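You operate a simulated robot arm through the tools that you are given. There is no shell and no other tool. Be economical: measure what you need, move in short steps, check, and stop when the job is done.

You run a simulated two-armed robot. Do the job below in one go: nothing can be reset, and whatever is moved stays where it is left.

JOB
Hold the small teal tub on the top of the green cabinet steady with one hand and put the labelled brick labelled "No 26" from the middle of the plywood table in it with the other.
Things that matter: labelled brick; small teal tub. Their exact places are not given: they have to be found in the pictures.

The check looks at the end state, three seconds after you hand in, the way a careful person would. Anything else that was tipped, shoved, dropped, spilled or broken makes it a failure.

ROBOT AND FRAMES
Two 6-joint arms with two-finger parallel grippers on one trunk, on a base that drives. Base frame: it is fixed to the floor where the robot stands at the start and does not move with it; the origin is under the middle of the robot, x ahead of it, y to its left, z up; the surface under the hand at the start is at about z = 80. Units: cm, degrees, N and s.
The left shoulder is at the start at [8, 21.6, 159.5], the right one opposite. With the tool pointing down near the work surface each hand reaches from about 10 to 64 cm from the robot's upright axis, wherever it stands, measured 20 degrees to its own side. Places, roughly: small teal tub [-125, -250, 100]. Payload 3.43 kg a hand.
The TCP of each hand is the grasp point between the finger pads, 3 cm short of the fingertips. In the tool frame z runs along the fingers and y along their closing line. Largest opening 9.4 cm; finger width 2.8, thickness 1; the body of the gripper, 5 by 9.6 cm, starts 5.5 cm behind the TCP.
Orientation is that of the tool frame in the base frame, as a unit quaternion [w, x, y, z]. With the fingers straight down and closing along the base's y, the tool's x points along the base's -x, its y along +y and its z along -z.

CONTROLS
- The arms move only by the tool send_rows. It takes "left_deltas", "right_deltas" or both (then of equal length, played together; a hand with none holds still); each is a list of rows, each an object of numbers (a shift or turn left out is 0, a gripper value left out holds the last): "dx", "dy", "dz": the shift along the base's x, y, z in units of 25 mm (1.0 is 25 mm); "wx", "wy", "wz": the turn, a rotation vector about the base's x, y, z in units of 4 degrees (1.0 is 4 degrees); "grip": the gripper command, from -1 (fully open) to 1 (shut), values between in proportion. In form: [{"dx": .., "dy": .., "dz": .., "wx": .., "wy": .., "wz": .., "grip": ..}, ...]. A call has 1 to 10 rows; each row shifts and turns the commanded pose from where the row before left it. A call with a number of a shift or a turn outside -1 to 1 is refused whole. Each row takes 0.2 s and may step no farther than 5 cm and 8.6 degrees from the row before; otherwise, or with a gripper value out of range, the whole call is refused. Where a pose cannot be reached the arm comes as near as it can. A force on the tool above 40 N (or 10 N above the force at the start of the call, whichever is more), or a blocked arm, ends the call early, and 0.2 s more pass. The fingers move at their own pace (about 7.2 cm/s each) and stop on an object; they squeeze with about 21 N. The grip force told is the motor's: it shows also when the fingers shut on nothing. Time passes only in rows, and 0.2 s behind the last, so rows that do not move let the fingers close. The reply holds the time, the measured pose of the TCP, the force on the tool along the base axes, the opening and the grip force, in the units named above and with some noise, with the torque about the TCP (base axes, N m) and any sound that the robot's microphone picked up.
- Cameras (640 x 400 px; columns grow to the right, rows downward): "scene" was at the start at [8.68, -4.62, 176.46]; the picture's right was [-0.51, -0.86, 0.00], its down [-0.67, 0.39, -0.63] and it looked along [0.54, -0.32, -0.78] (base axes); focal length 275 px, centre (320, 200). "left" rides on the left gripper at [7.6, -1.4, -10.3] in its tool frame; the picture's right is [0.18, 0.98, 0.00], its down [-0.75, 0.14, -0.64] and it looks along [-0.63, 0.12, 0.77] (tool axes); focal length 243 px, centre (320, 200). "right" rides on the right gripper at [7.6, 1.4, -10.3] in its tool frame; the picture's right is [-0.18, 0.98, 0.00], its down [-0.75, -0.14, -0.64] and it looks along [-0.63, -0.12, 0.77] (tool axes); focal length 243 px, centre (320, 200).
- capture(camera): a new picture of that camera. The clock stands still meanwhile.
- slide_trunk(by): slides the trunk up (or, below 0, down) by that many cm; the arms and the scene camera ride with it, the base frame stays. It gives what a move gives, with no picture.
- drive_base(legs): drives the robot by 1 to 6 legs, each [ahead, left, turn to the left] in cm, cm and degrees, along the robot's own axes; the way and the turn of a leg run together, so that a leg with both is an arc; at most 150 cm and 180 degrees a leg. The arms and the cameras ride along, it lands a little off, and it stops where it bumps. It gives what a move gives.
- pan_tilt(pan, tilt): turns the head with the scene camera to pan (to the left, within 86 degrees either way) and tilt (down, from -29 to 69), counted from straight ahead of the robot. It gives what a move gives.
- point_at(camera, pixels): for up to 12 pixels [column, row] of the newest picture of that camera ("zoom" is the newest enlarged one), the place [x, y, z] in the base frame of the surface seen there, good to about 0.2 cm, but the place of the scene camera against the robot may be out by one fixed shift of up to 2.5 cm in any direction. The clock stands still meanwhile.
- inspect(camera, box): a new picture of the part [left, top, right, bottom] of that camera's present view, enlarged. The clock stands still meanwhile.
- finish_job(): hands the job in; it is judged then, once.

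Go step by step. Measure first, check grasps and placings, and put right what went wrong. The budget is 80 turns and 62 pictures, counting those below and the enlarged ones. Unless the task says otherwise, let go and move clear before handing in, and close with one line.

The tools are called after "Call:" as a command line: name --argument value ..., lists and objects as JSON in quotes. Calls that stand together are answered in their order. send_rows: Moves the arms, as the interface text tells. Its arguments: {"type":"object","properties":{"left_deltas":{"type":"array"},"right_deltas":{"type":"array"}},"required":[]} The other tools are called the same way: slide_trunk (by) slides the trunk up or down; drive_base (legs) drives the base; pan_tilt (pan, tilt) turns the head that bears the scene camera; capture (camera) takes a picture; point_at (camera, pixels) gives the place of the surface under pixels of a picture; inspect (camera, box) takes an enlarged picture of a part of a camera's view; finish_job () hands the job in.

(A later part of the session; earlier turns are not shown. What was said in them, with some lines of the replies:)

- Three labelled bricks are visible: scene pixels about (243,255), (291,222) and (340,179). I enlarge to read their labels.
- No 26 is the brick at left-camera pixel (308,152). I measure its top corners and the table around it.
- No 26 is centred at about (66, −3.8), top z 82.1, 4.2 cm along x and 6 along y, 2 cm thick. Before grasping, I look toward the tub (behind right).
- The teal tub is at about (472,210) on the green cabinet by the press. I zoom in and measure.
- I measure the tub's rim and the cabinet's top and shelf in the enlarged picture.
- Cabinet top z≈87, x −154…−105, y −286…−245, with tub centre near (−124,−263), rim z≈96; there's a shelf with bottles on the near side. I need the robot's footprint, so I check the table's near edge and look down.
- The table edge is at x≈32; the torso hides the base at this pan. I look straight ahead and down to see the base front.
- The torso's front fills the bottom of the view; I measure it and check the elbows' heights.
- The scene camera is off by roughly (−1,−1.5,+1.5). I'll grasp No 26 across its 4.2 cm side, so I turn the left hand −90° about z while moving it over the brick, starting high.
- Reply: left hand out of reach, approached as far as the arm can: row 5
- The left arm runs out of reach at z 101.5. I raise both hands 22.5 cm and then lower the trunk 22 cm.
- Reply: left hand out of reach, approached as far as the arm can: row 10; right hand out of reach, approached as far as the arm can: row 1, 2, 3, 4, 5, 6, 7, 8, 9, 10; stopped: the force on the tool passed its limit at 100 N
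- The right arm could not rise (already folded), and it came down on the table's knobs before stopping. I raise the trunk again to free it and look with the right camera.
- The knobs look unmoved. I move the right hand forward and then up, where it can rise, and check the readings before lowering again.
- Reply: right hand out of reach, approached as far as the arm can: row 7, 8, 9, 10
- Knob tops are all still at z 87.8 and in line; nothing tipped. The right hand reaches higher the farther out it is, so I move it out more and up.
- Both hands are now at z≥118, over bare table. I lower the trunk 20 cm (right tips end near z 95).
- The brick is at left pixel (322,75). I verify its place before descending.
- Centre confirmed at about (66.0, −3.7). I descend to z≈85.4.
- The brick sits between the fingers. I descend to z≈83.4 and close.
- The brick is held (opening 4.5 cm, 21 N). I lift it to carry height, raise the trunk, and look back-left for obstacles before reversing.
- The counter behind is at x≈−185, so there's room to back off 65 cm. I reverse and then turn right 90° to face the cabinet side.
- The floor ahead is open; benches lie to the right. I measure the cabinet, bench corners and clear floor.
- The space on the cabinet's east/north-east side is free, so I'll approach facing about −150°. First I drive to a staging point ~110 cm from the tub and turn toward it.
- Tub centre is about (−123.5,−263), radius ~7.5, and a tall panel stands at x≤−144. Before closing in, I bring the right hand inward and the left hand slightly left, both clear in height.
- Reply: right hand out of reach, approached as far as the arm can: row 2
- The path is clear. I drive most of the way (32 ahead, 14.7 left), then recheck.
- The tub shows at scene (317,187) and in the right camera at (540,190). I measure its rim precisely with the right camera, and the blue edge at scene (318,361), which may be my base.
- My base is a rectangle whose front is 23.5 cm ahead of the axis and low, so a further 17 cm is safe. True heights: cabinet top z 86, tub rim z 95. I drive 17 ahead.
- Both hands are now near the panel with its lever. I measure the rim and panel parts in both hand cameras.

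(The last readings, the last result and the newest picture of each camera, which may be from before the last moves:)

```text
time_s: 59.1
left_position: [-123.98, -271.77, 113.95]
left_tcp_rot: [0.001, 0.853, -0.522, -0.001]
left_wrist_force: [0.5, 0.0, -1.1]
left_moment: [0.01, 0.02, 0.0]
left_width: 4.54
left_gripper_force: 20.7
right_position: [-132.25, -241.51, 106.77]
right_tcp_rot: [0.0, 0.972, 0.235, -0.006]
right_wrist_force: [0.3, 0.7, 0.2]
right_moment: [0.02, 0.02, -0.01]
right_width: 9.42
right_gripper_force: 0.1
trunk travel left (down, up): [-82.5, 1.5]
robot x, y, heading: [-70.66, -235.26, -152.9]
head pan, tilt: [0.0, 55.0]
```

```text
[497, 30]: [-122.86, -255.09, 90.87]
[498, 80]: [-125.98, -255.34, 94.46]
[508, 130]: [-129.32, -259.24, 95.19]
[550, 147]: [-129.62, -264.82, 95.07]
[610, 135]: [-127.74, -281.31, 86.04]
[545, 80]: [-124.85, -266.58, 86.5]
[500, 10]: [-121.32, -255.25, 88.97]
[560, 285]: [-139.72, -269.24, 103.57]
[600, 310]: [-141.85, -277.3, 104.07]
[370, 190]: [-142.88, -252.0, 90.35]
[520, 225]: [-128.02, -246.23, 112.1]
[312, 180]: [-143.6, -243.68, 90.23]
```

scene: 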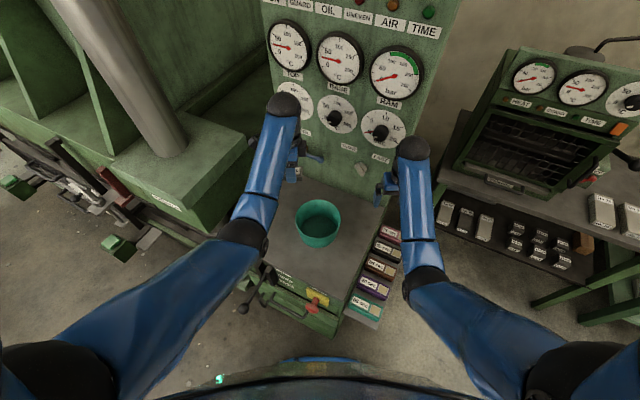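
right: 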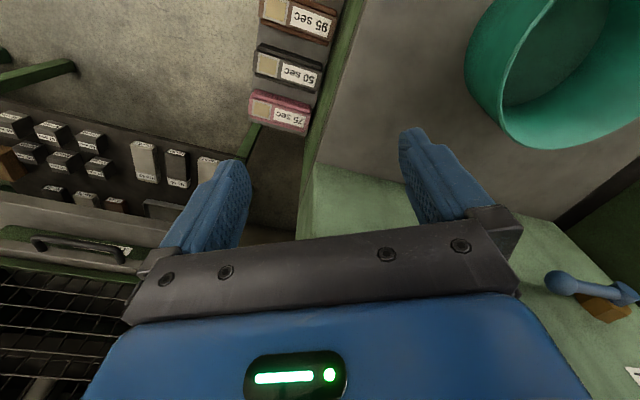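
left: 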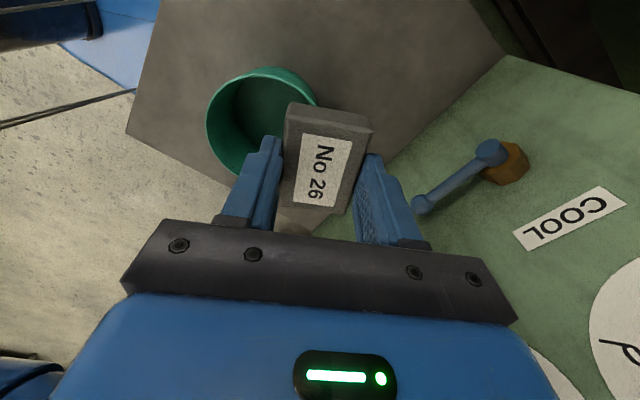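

Rim circle: centre ≈(−122.5,−262.3), radius ≈7.5, rim z 95, floor z 86.5. I'll hold the right side of the rim with the right hand tilted ~24° outward for clearance; first lower the trunk 7 cm for reach.

Call:
slide_trunk --by -7

Call:
send_rows --right_deltas '[{"wx": -0.89, "wy": -0.456, "dx": 0.25, "dy": -0.3, "grip": -0.4}, {"wx": -0.89, "wy": -0.456, "dx": 0.25, "dy": -0.3}, {"wx": -0.89, "wy": -0.456, "dx": 0.25, "dy": -0.3}, {"wx": -0.89, "wy": -0.456, "dx": 0.25, "dy": -0.3}, {"wx": -0.89, "wy": -0.456, "dx": 0.25, "dy": -0.3}, {"wx": -0.89, "wy": -0.456, "dx": 0.25, "dy": -0.3}]'

Call:
capture --camera "right"

```text
time_s: 60.2
left_position: [-124.05, -272.01, 106.87]
left_tcp_rot: [0.0, 0.853, -0.522, 0.0]
left_wrist_force: [0.4, 0.7, -0.7]
left_moment: [0.02, 0.01, 0.01]
left_width: 4.55
left_gripper_force: 20.6
right_position: [-132.73, -241.78, 99.47]
right_tcp_rot: [-0.002, 0.972, 0.235, -0.004]
right_wrist_force: [-0.7, 0.0, 0.5]
right_moment: [0.01, 0.01, 0.0]
right_width: 9.4
right_gripper_force: 0.1
trunk travel left (down, up): [-75.5, 8.5]
robot x, y, heading: [-70.84, -235.34, -152.7]
head pan, tilt: [0.0, 55.0]
```

```text
time_s: 61.6
left_position: [-124.13, -272.03, 106.83]
left_tcp_rot: [0.0, 0.853, -0.522, 0.0]
left_wrist_force: [0.1, -0.3, -0.3]
left_moment: [-0.01, 0.01, 0.03]
left_width: 4.5
left_gripper_force: 21.2
right_position: [-128.82, -246.34, 99.42]
right_tcp_rot: [0.202, 0.951, 0.229, 0.045]
right_wrist_force: [-1.1, -0.2, -0.2]
right_moment: [0.02, -0.01, 0.02]
right_width: 6.56
right_gripper_force: 0.0
trunk travel left (down, up): [-75.5, 8.5]
robot x, y, heading: [-70.44, -235.45, -152.9]
head pan, tilt: [0.0, 55.0]
```

```text
32 pictures are left
```

right: 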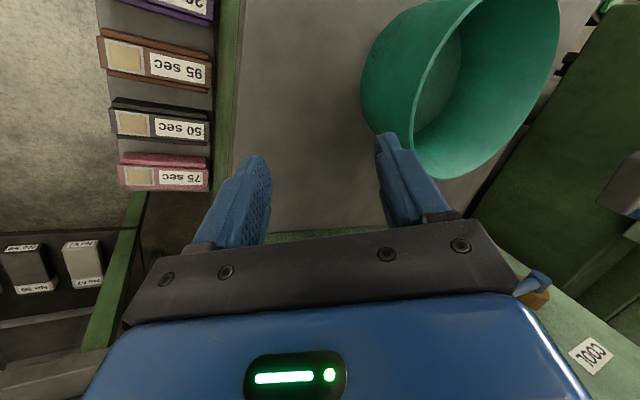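

The tilt is right (tool points down and left). I remeasure the rim near the grasp point.

Call:
point_at --camera "right" --pixels '[[463, 12], [440, 45], [425, 75], [415, 105], [411, 130], [420, 160], [440, 176], [480, 170], [390, 50], [440, 100]]'

```text
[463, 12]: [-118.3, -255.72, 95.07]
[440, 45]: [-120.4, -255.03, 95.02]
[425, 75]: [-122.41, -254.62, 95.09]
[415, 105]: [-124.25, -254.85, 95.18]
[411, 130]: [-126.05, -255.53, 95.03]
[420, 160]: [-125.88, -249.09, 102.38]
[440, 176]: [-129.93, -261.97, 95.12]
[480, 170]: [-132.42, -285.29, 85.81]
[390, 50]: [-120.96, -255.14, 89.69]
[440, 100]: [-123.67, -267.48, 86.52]
```

The wall is nearly vertical, so 24° would grip it on edges; I reduce the tilt to 8° and move over the rim point (−125.7,−255.7), staying above the rim.

Call:
send_rows --right_deltas '[{"wx": 0.89, "wy": 0.456, "dz": 0.15}, {"wx": 0.89, "wy": 0.456, "dz": 0.15}, {"wx": 0.89, "wy": 0.456, "dz": 0.15}, {"wx": 0.89, "wy": 0.456, "dz": 0.15}, {"dx": 0.207, "dy": -0.627}, {"dx": 0.207, "dy": -0.627}, {"dx": 0.207, "dy": -0.627}, {"dx": 0.207, "dy": -0.627}, {"dx": 0.207, "dy": -0.627}, {"dx": 0.207, "dy": -0.627}]'

Call:
capture --camera "right"

Call:
capture --camera "scene"

```text
time_s: 63.8
left_position: [-124.16, -271.92, 106.73]
left_tcp_rot: [-0.002, 0.853, -0.521, 0.001]
left_wrist_force: [0.7, -0.2, -0.7]
left_moment: [0.0, -0.01, 0.01]
left_width: 4.52
left_gripper_force: 21.1
right_position: [-125.74, -255.81, 101.18]
right_tcp_rot: [0.067, 0.97, 0.234, 0.012]
right_wrist_force: [0.5, 0.0, -0.2]
right_moment: [-0.05, 0.0, 0.01]
right_width: 6.58
right_gripper_force: 0.1
trunk travel left (down, up): [-75.5, 8.5]
robot x, y, heading: [-70.93, -235.51, -152.7]
head pan, tilt: [0.0, 55.0]
```

```text
31 pictures are left
```

right: 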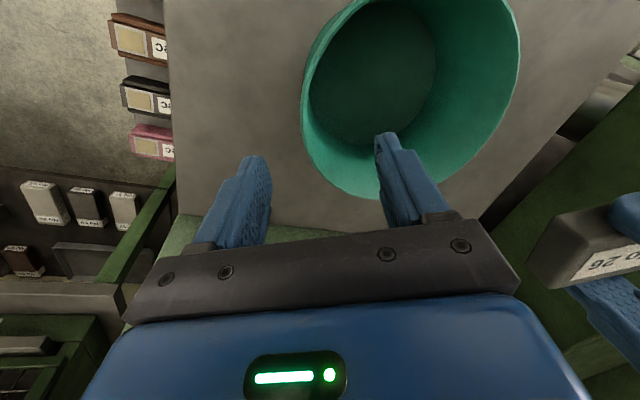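

```text
30 pictures are left
```

scene: 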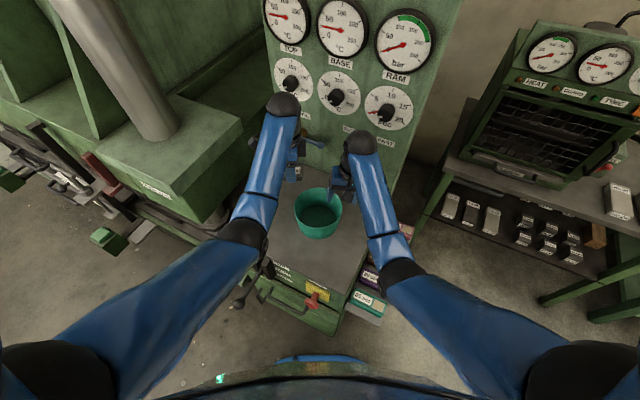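

The right fingers straddle the rim's right side (projected point about (310,136) on the rim edge). I descend to z≈94.4 with the fingers open.

Call:
send_rows --right_deltas '[{"dz": -0.68}, {"dz": -0.68}, {"dz": -0.68}, {"dz": -0.68}]'

Call:
capture --camera "right"

```text
time_s: 64.8
left_position: [-124.25, -271.78, 106.85]
left_tcp_rot: [0.0, 0.853, -0.522, 0.0]
left_wrist_force: [-0.3, -0.6, -1.0]
left_moment: [0.02, 0.01, 0.03]
left_width: 4.53
left_gripper_force: 20.9
right_position: [-125.61, -255.69, 94.26]
right_tcp_rot: [0.067, 0.97, 0.234, 0.013]
right_wrist_force: [-0.7, -0.1, 0.3]
right_moment: [0.01, -0.01, 0.0]
right_width: 6.57
right_gripper_force: 0.0
trunk travel left (down, up): [-75.5, 8.5]
robot x, y, heading: [-70.72, -235.26, -153.1]
head pan, tilt: [0.0, 55.0]
```

```text
29 pictures are left
```

right: 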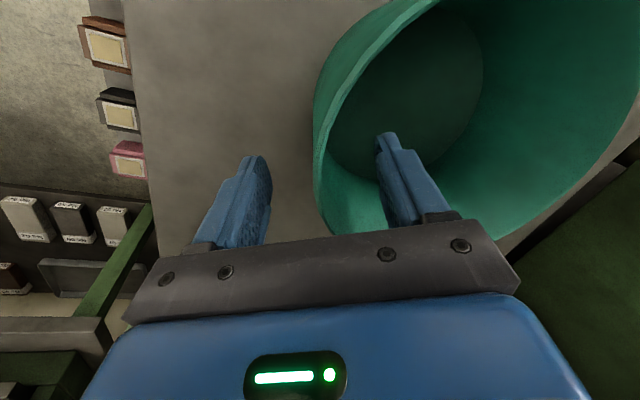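

The rim (317,185) is midway between the fingers. I close the right hand on the wall.

Call:
send_rows --right_deltas '[{"grip": 0.3}, {"grip": 0.6}, {"grip": 1}, {"grip": 1}, {"grip": 1}]'

Call:
capture --camera "right"

Call:
capture --camera "left"

```text
time_s: 66.0
left_position: [-124.09, -271.85, 106.82]
left_tcp_rot: [-0.001, 0.853, -0.522, 0.0]
left_wrist_force: [-0.2, 0.6, -0.7]
left_moment: [-0.01, -0.01, 0.01]
left_width: 4.53
left_gripper_force: 21.2
right_position: [-125.53, -255.78, 94.19]
right_tcp_rot: [0.067, 0.97, 0.235, 0.012]
right_wrist_force: [-1.1, -0.2, 0.6]
right_moment: [0.07, -0.01, -0.03]
right_width: 0.8
right_gripper_force: 21.1
trunk travel left (down, up): [-75.5, 8.5]
robot x, y, heading: [-70.78, -234.87, -153.0]
head pan, tilt: [0.0, 55.0]
```

```text
28 pictures are left
```

right: 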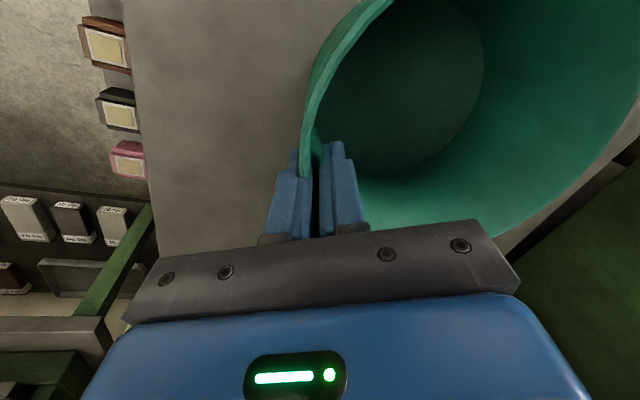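

```text
27 pictures are left
```

left: 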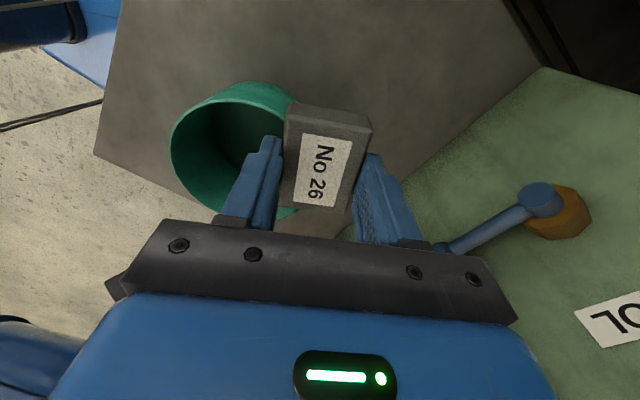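

The right hand holds the tub wall (0.8 cm, 21 N) with little force on it. Now I tilt the left hand 12° outward and move the brick above the tub at (−121.4,−264.1).

Call:
send_rows --left_deltas '[{"wx": 0.89, "wy": 0.456}, {"wx": 0.89, "wy": 0.456}, {"wx": 0.89, "wy": 0.456}, {"dx": 0.18, "dy": 0.52}, {"dx": 0.18, "dy": 0.52}, {"dx": 0.18, "dy": 0.52}, {"dx": 0.18, "dy": 0.52}, {"dx": 0.18, "dy": 0.52}, {"dx": 0.18, "dy": 0.52}]'

Call:
capture --camera "left"

Call:
inspect --camera "scene" --box '[200, 80, 440, 260]'

```text
time_s: 68.0
left_position: [-121.88, -264.0, 106.41]
left_tcp_rot: [-0.055, 0.849, -0.518, -0.09]
left_wrist_force: [0.3, -0.1, -1.6]
left_moment: [0.0, 0.01, 0.03]
left_width: 4.55
left_gripper_force: 21.2
left hand out of reach, approached as far as the arm can: row 8, 9
right_position: [-125.68, -255.64, 94.2]
right_tcp_rot: [0.067, 0.97, 0.235, 0.012]
right_wrist_force: [0.5, -0.4, 0.9]
right_moment: [0.1, -0.01, -0.05]
right_width: 0.8
right_gripper_force: 20.2
trunk travel left (down, up): [-75.5, 8.5]
robot x, y, heading: [-70.58, -235.0, -152.5]
head pan, tilt: [0.0, 55.0]
```

```text
26 pictures are left
```

left: 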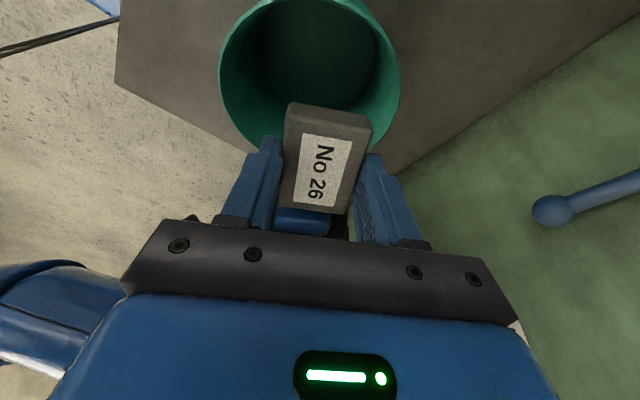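

```text
2.22 times, centred on (320, 170) of scene
```

zoom: 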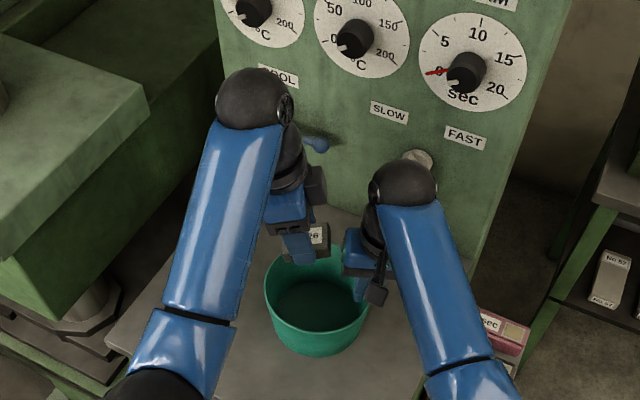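

The brick is over the tub. I remeasure the rim from the left camera to centre it.

Call:
point_at --camera "left" --pixels '[[219, 70], [225, 110], [255, 10], [400, 75], [392, 105], [375, 25], [310, 50], [244, 140]]'

```text
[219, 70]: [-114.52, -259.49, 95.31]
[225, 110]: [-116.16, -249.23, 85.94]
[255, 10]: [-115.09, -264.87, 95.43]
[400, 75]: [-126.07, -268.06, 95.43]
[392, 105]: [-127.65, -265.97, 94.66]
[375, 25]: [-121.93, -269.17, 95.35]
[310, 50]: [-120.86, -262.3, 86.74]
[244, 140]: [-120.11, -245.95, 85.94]
```

The tub is level and centred at about (−121.8,−261.7). I descend partway while shifting slightly, then check.

Call:
send_rows --left_deltas '[{"dz": -0.85, "dx": 0.12, "dy": 0.1}, {"dz": -0.85, "dx": 0.12, "dy": 0.1}, {"dz": -0.85}, {"dz": -0.85}]'

Call:
capture --camera "left"

Call:
inspect --camera "scene" --box '[240, 120, 400, 260]'

```text
time_s: 69.0
left_position: [-121.51, -263.39, 97.91]
left_tcp_rot: [-0.056, 0.848, -0.52, -0.089]
left_wrist_force: [0.2, 1.0, -0.5]
left_moment: [0.03, 0.01, 0.04]
left_width: 4.53
left_gripper_force: 21.6
right_position: [-125.59, -255.82, 94.27]
right_tcp_rot: [0.067, 0.97, 0.234, 0.012]
right_wrist_force: [0.3, -0.3, 0.6]
right_moment: [0.11, -0.04, -0.01]
right_width: 0.78
right_gripper_force: 20.8
trunk travel left (down, up): [-75.5, 8.5]
robot x, y, heading: [-70.96, -235.11, -152.9]
head pan, tilt: [0.0, 55.0]
```

```text
24 pictures are left
```

left: 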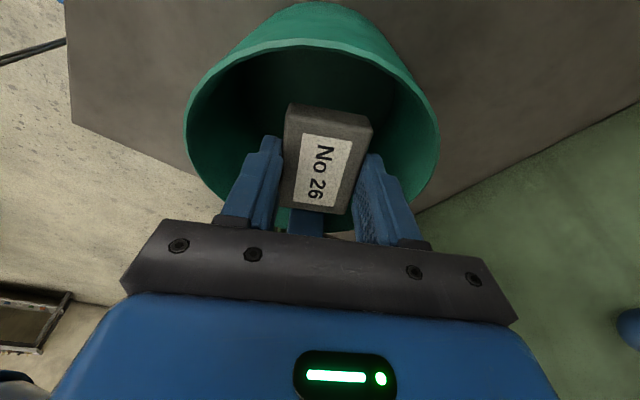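

```text
2.86 times, centred on (320, 190) of scene
```

zoom: 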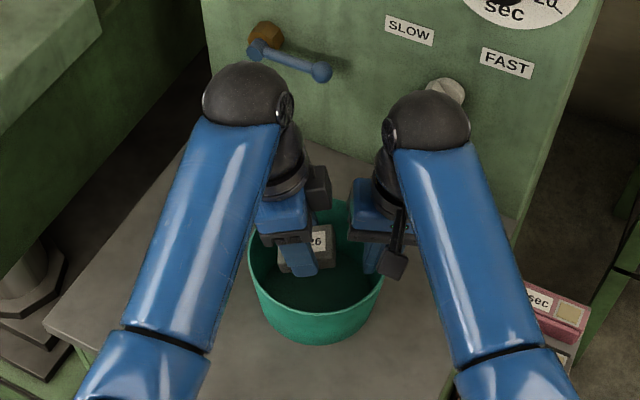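

The brick is inside the rim outline with the grippers clear of each other. I descend to z≈92.

Call:
send_rows --left_deltas '[{"dz": -0.6, "dx": 0.1, "dy": 0.05}, {"dz": -0.6, "dx": 0.1, "dy": 0.05}, {"dz": -0.6}, {"dz": -0.5}]'

Call:
capture --camera "left"

```text
time_s: 70.0
left_position: [-120.84, -263.29, 92.07]
left_tcp_rot: [-0.056, 0.848, -0.519, -0.089]
left_wrist_force: [0.4, 0.2, -1.2]
left_moment: [-0.02, 0.03, 0.03]
left_width: 4.53
left_gripper_force: 21.6
right_position: [-125.62, -255.73, 94.12]
right_tcp_rot: [0.066, 0.97, 0.234, 0.013]
right_wrist_force: [0.7, 0.6, 0.7]
right_moment: [0.11, -0.02, -0.03]
right_width: 0.79
right_gripper_force: 20.6
trunk travel left (down, up): [-75.5, 8.5]
robot x, y, heading: [-70.71, -235.38, -153.0]
head pan, tilt: [0.0, 55.0]
```

```text
22 pictures are left
```

left: 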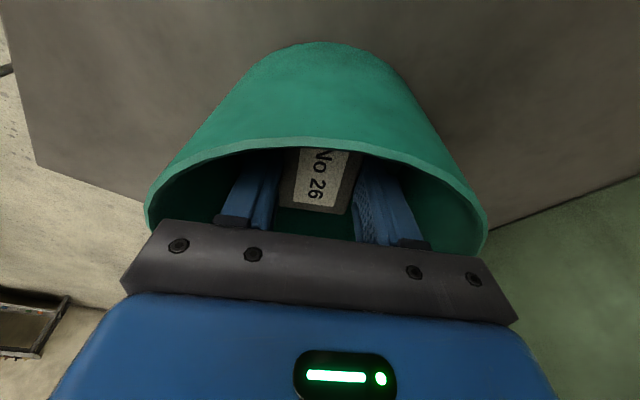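

The brick is inside and centred. I lower 0.7 cm more, open part-way, and let it settle.

Call:
send_rows --left_deltas '[{"dz": -0.28}, {"grip": -0.1}, {"grip": -0.4}, {"grip": -0.4}, {"grip": -0.4}]'

Call:
send_rows --left_deltas '[{"dz": 0.6}, {"dz": 0.8}, {"dz": 0.8}, {"dz": 0.8}, {"dz": 0.8}]'

Call:
capture --camera "left"

```text
time_s: 71.2
left_position: [-120.81, -263.38, 91.43]
left_tcp_rot: [-0.055, 0.848, -0.519, -0.089]
left_wrist_force: [-0.1, 0.2, -0.3]
left_moment: [0.0, -0.02, -0.04]
left_width: 6.58
left_gripper_force: 0.3
right_position: [-125.58, -255.67, 94.33]
right_tcp_rot: [0.068, 0.97, 0.235, 0.013]
right_wrist_force: [-0.2, -0.9, 0.7]
right_moment: [0.15, -0.01, -0.03]
right_width: 0.79
right_gripper_force: 20.9
trunk travel left (down, up): [-75.5, 8.5]
robot x, y, heading: [-70.5, -235.22, -152.9]
head pan, tilt: [0.0, 55.0]
```

```text
time_s: 72.4
left_position: [-120.46, -263.67, 101.01]
left_tcp_rot: [-0.055, 0.848, -0.52, -0.088]
left_wrist_force: [0.4, -0.1, 1.0]
left_moment: [0.0, -0.04, -0.01]
left_width: 6.55
left_gripper_force: 0.0
right_position: [-125.54, -255.71, 94.1]
right_tcp_rot: [0.066, 0.97, 0.235, 0.013]
right_wrist_force: [0.5, -0.3, 0.9]
right_moment: [0.1, 0.03, -0.03]
right_width: 0.78
right_gripper_force: 20.5
trunk travel left (down, up): [-75.5, 8.5]
robot x, y, heading: [-70.84, -235.22, -152.6]
head pan, tilt: [0.0, 55.0]
```

```text
21 pictures are left
```

left: 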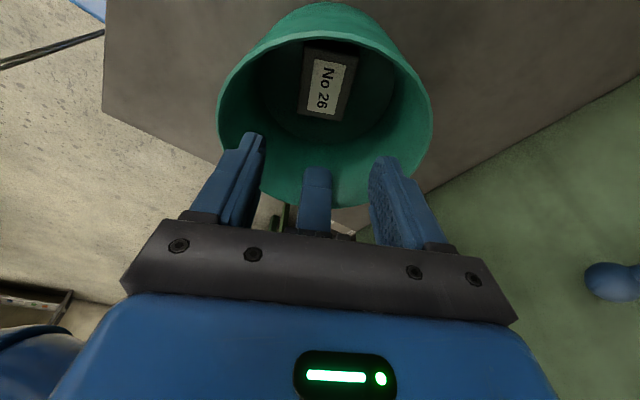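

No 26 lies flat in the tub. I move the left hand aside, then open the right hand gently while staying in place.

Call:
send_rows --left_deltas '[{"dz": 0.3, "dx": 0.3, "dy": -0.6}, {"dx": 0.3, "dy": -0.6}, {"dx": 0.3, "dy": -0.6}, {"dx": 0.3, "dy": -0.6}, {"dx": 0.3, "dy": -0.6}, {"dx": 0.3, "dy": -0.6}]'

Call:
send_rows --right_deltas '[{"grip": 0.6}, {"grip": 0.3}, {"grip": 0.0}, {"grip": -0.3}, {"grip": -0.3}]'

Call:
capture --camera "right"

```text
time_s: 73.8
left_position: [-116.27, -272.33, 101.74]
left_tcp_rot: [-0.055, 0.848, -0.52, -0.088]
left_wrist_force: [0.8, 0.1, 0.0]
left_moment: [0.01, 0.01, -0.01]
left_width: 6.59
left_gripper_force: 0.1
right_position: [-125.47, -255.76, 94.35]
right_tcp_rot: [0.067, 0.97, 0.235, 0.013]
right_wrist_force: [0.4, -0.4, 0.6]
right_moment: [0.14, 0.01, -0.01]
right_width: 0.76
right_gripper_force: 21.6
trunk travel left (down, up): [-75.5, 8.5]
robot x, y, heading: [-70.91, -235.59, -152.8]
head pan, tilt: [0.0, 55.0]
```

```text
time_s: 75.0
left_position: [-116.34, -272.3, 101.75]
left_tcp_rot: [-0.056, 0.848, -0.519, -0.088]
left_wrist_force: [0.3, 0.4, -0.3]
left_moment: [0.01, 0.01, 0.02]
left_width: 6.59
left_gripper_force: 0.1
right_position: [-125.58, -255.67, 94.18]
right_tcp_rot: [0.066, 0.97, 0.235, 0.013]
right_wrist_force: [-0.1, -0.2, 0.4]
right_moment: [0.01, 0.05, 0.01]
right_width: 6.12
right_gripper_force: 0.1
trunk travel left (down, up): [-75.5, 8.5]
robot x, y, heading: [-70.47, -235.3, -152.8]
head pan, tilt: [0.0, 55.0]
```

```text
20 pictures are left
```

right: 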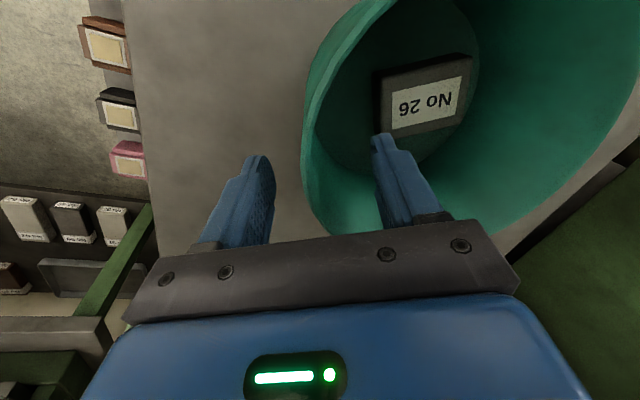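

Both fingers are clear of the wall (rim at (308,180)). I raise the right hand straight up, then move it off to the right.

Call:
send_rows --right_deltas '[{"dz": 0.6}, {"dz": 0.6}, {"dz": 0.6}, {"dz": 0.6}, {"dz": 0.4}, {"dx": -0.25, "dy": 0.6}, {"dx": -0.25, "dy": 0.6}, {"dx": -0.25, "dy": 0.6}, {"dx": -0.25, "dy": 0.6}]'

Call:
inspect --camera "scene" --box '[200, 100, 440, 300]'

Call:
capture --camera "right"

```text
time_s: 77.0
left_position: [-116.34, -272.23, 101.78]
left_tcp_rot: [-0.055, 0.848, -0.519, -0.088]
left_wrist_force: [0.7, 0.0, 0.4]
left_moment: [0.02, -0.01, 0.02]
left_width: 6.6
left_gripper_force: 0.0
right_position: [-128.35, -249.64, 101.24]
right_tcp_rot: [0.066, 0.97, 0.235, 0.013]
right_wrist_force: [-0.5, -0.2, 0.2]
right_moment: [0.03, 0.04, 0.01]
right_width: 6.09
right_gripper_force: 0.0
trunk travel left (down, up): [-75.5, 8.5]
robot x, y, heading: [-70.98, -235.49, -152.7]
head pan, tilt: [0.0, 55.0]
```

```text
2.00 times, centred on (320, 200) of scene
```

zoom: 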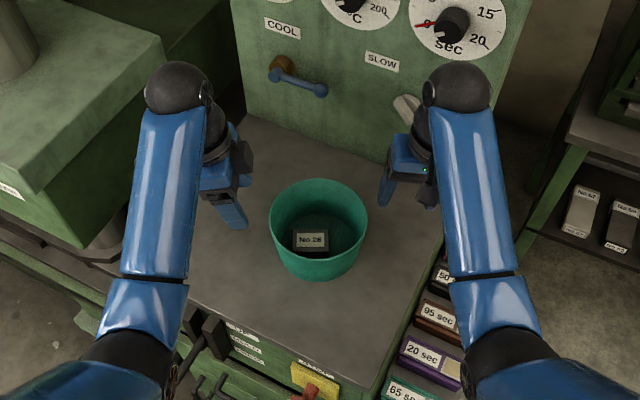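

```text
18 pictures are left
```

right: 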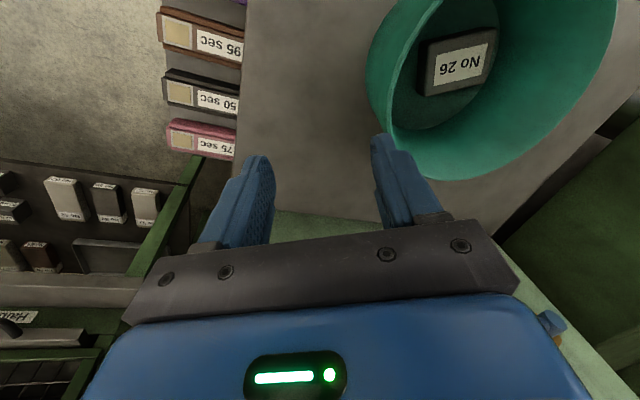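

The tub stands upright with brick No 26 lying flat in it, both hands are open and clear, and nothing else nearby has moved.

Call:
finish_job

```text
The job is handed in.
```

Brick No 26 is lying flat in the teal tub on the green cabinet. The right hand held the tub steady while the left hand put the brick in, and both hands are now open and clear. Early on, the right hand pressed down on the knobs on the plywood table (the force limit tripped at 100 N). Afterwards they showed no shift or tipping.
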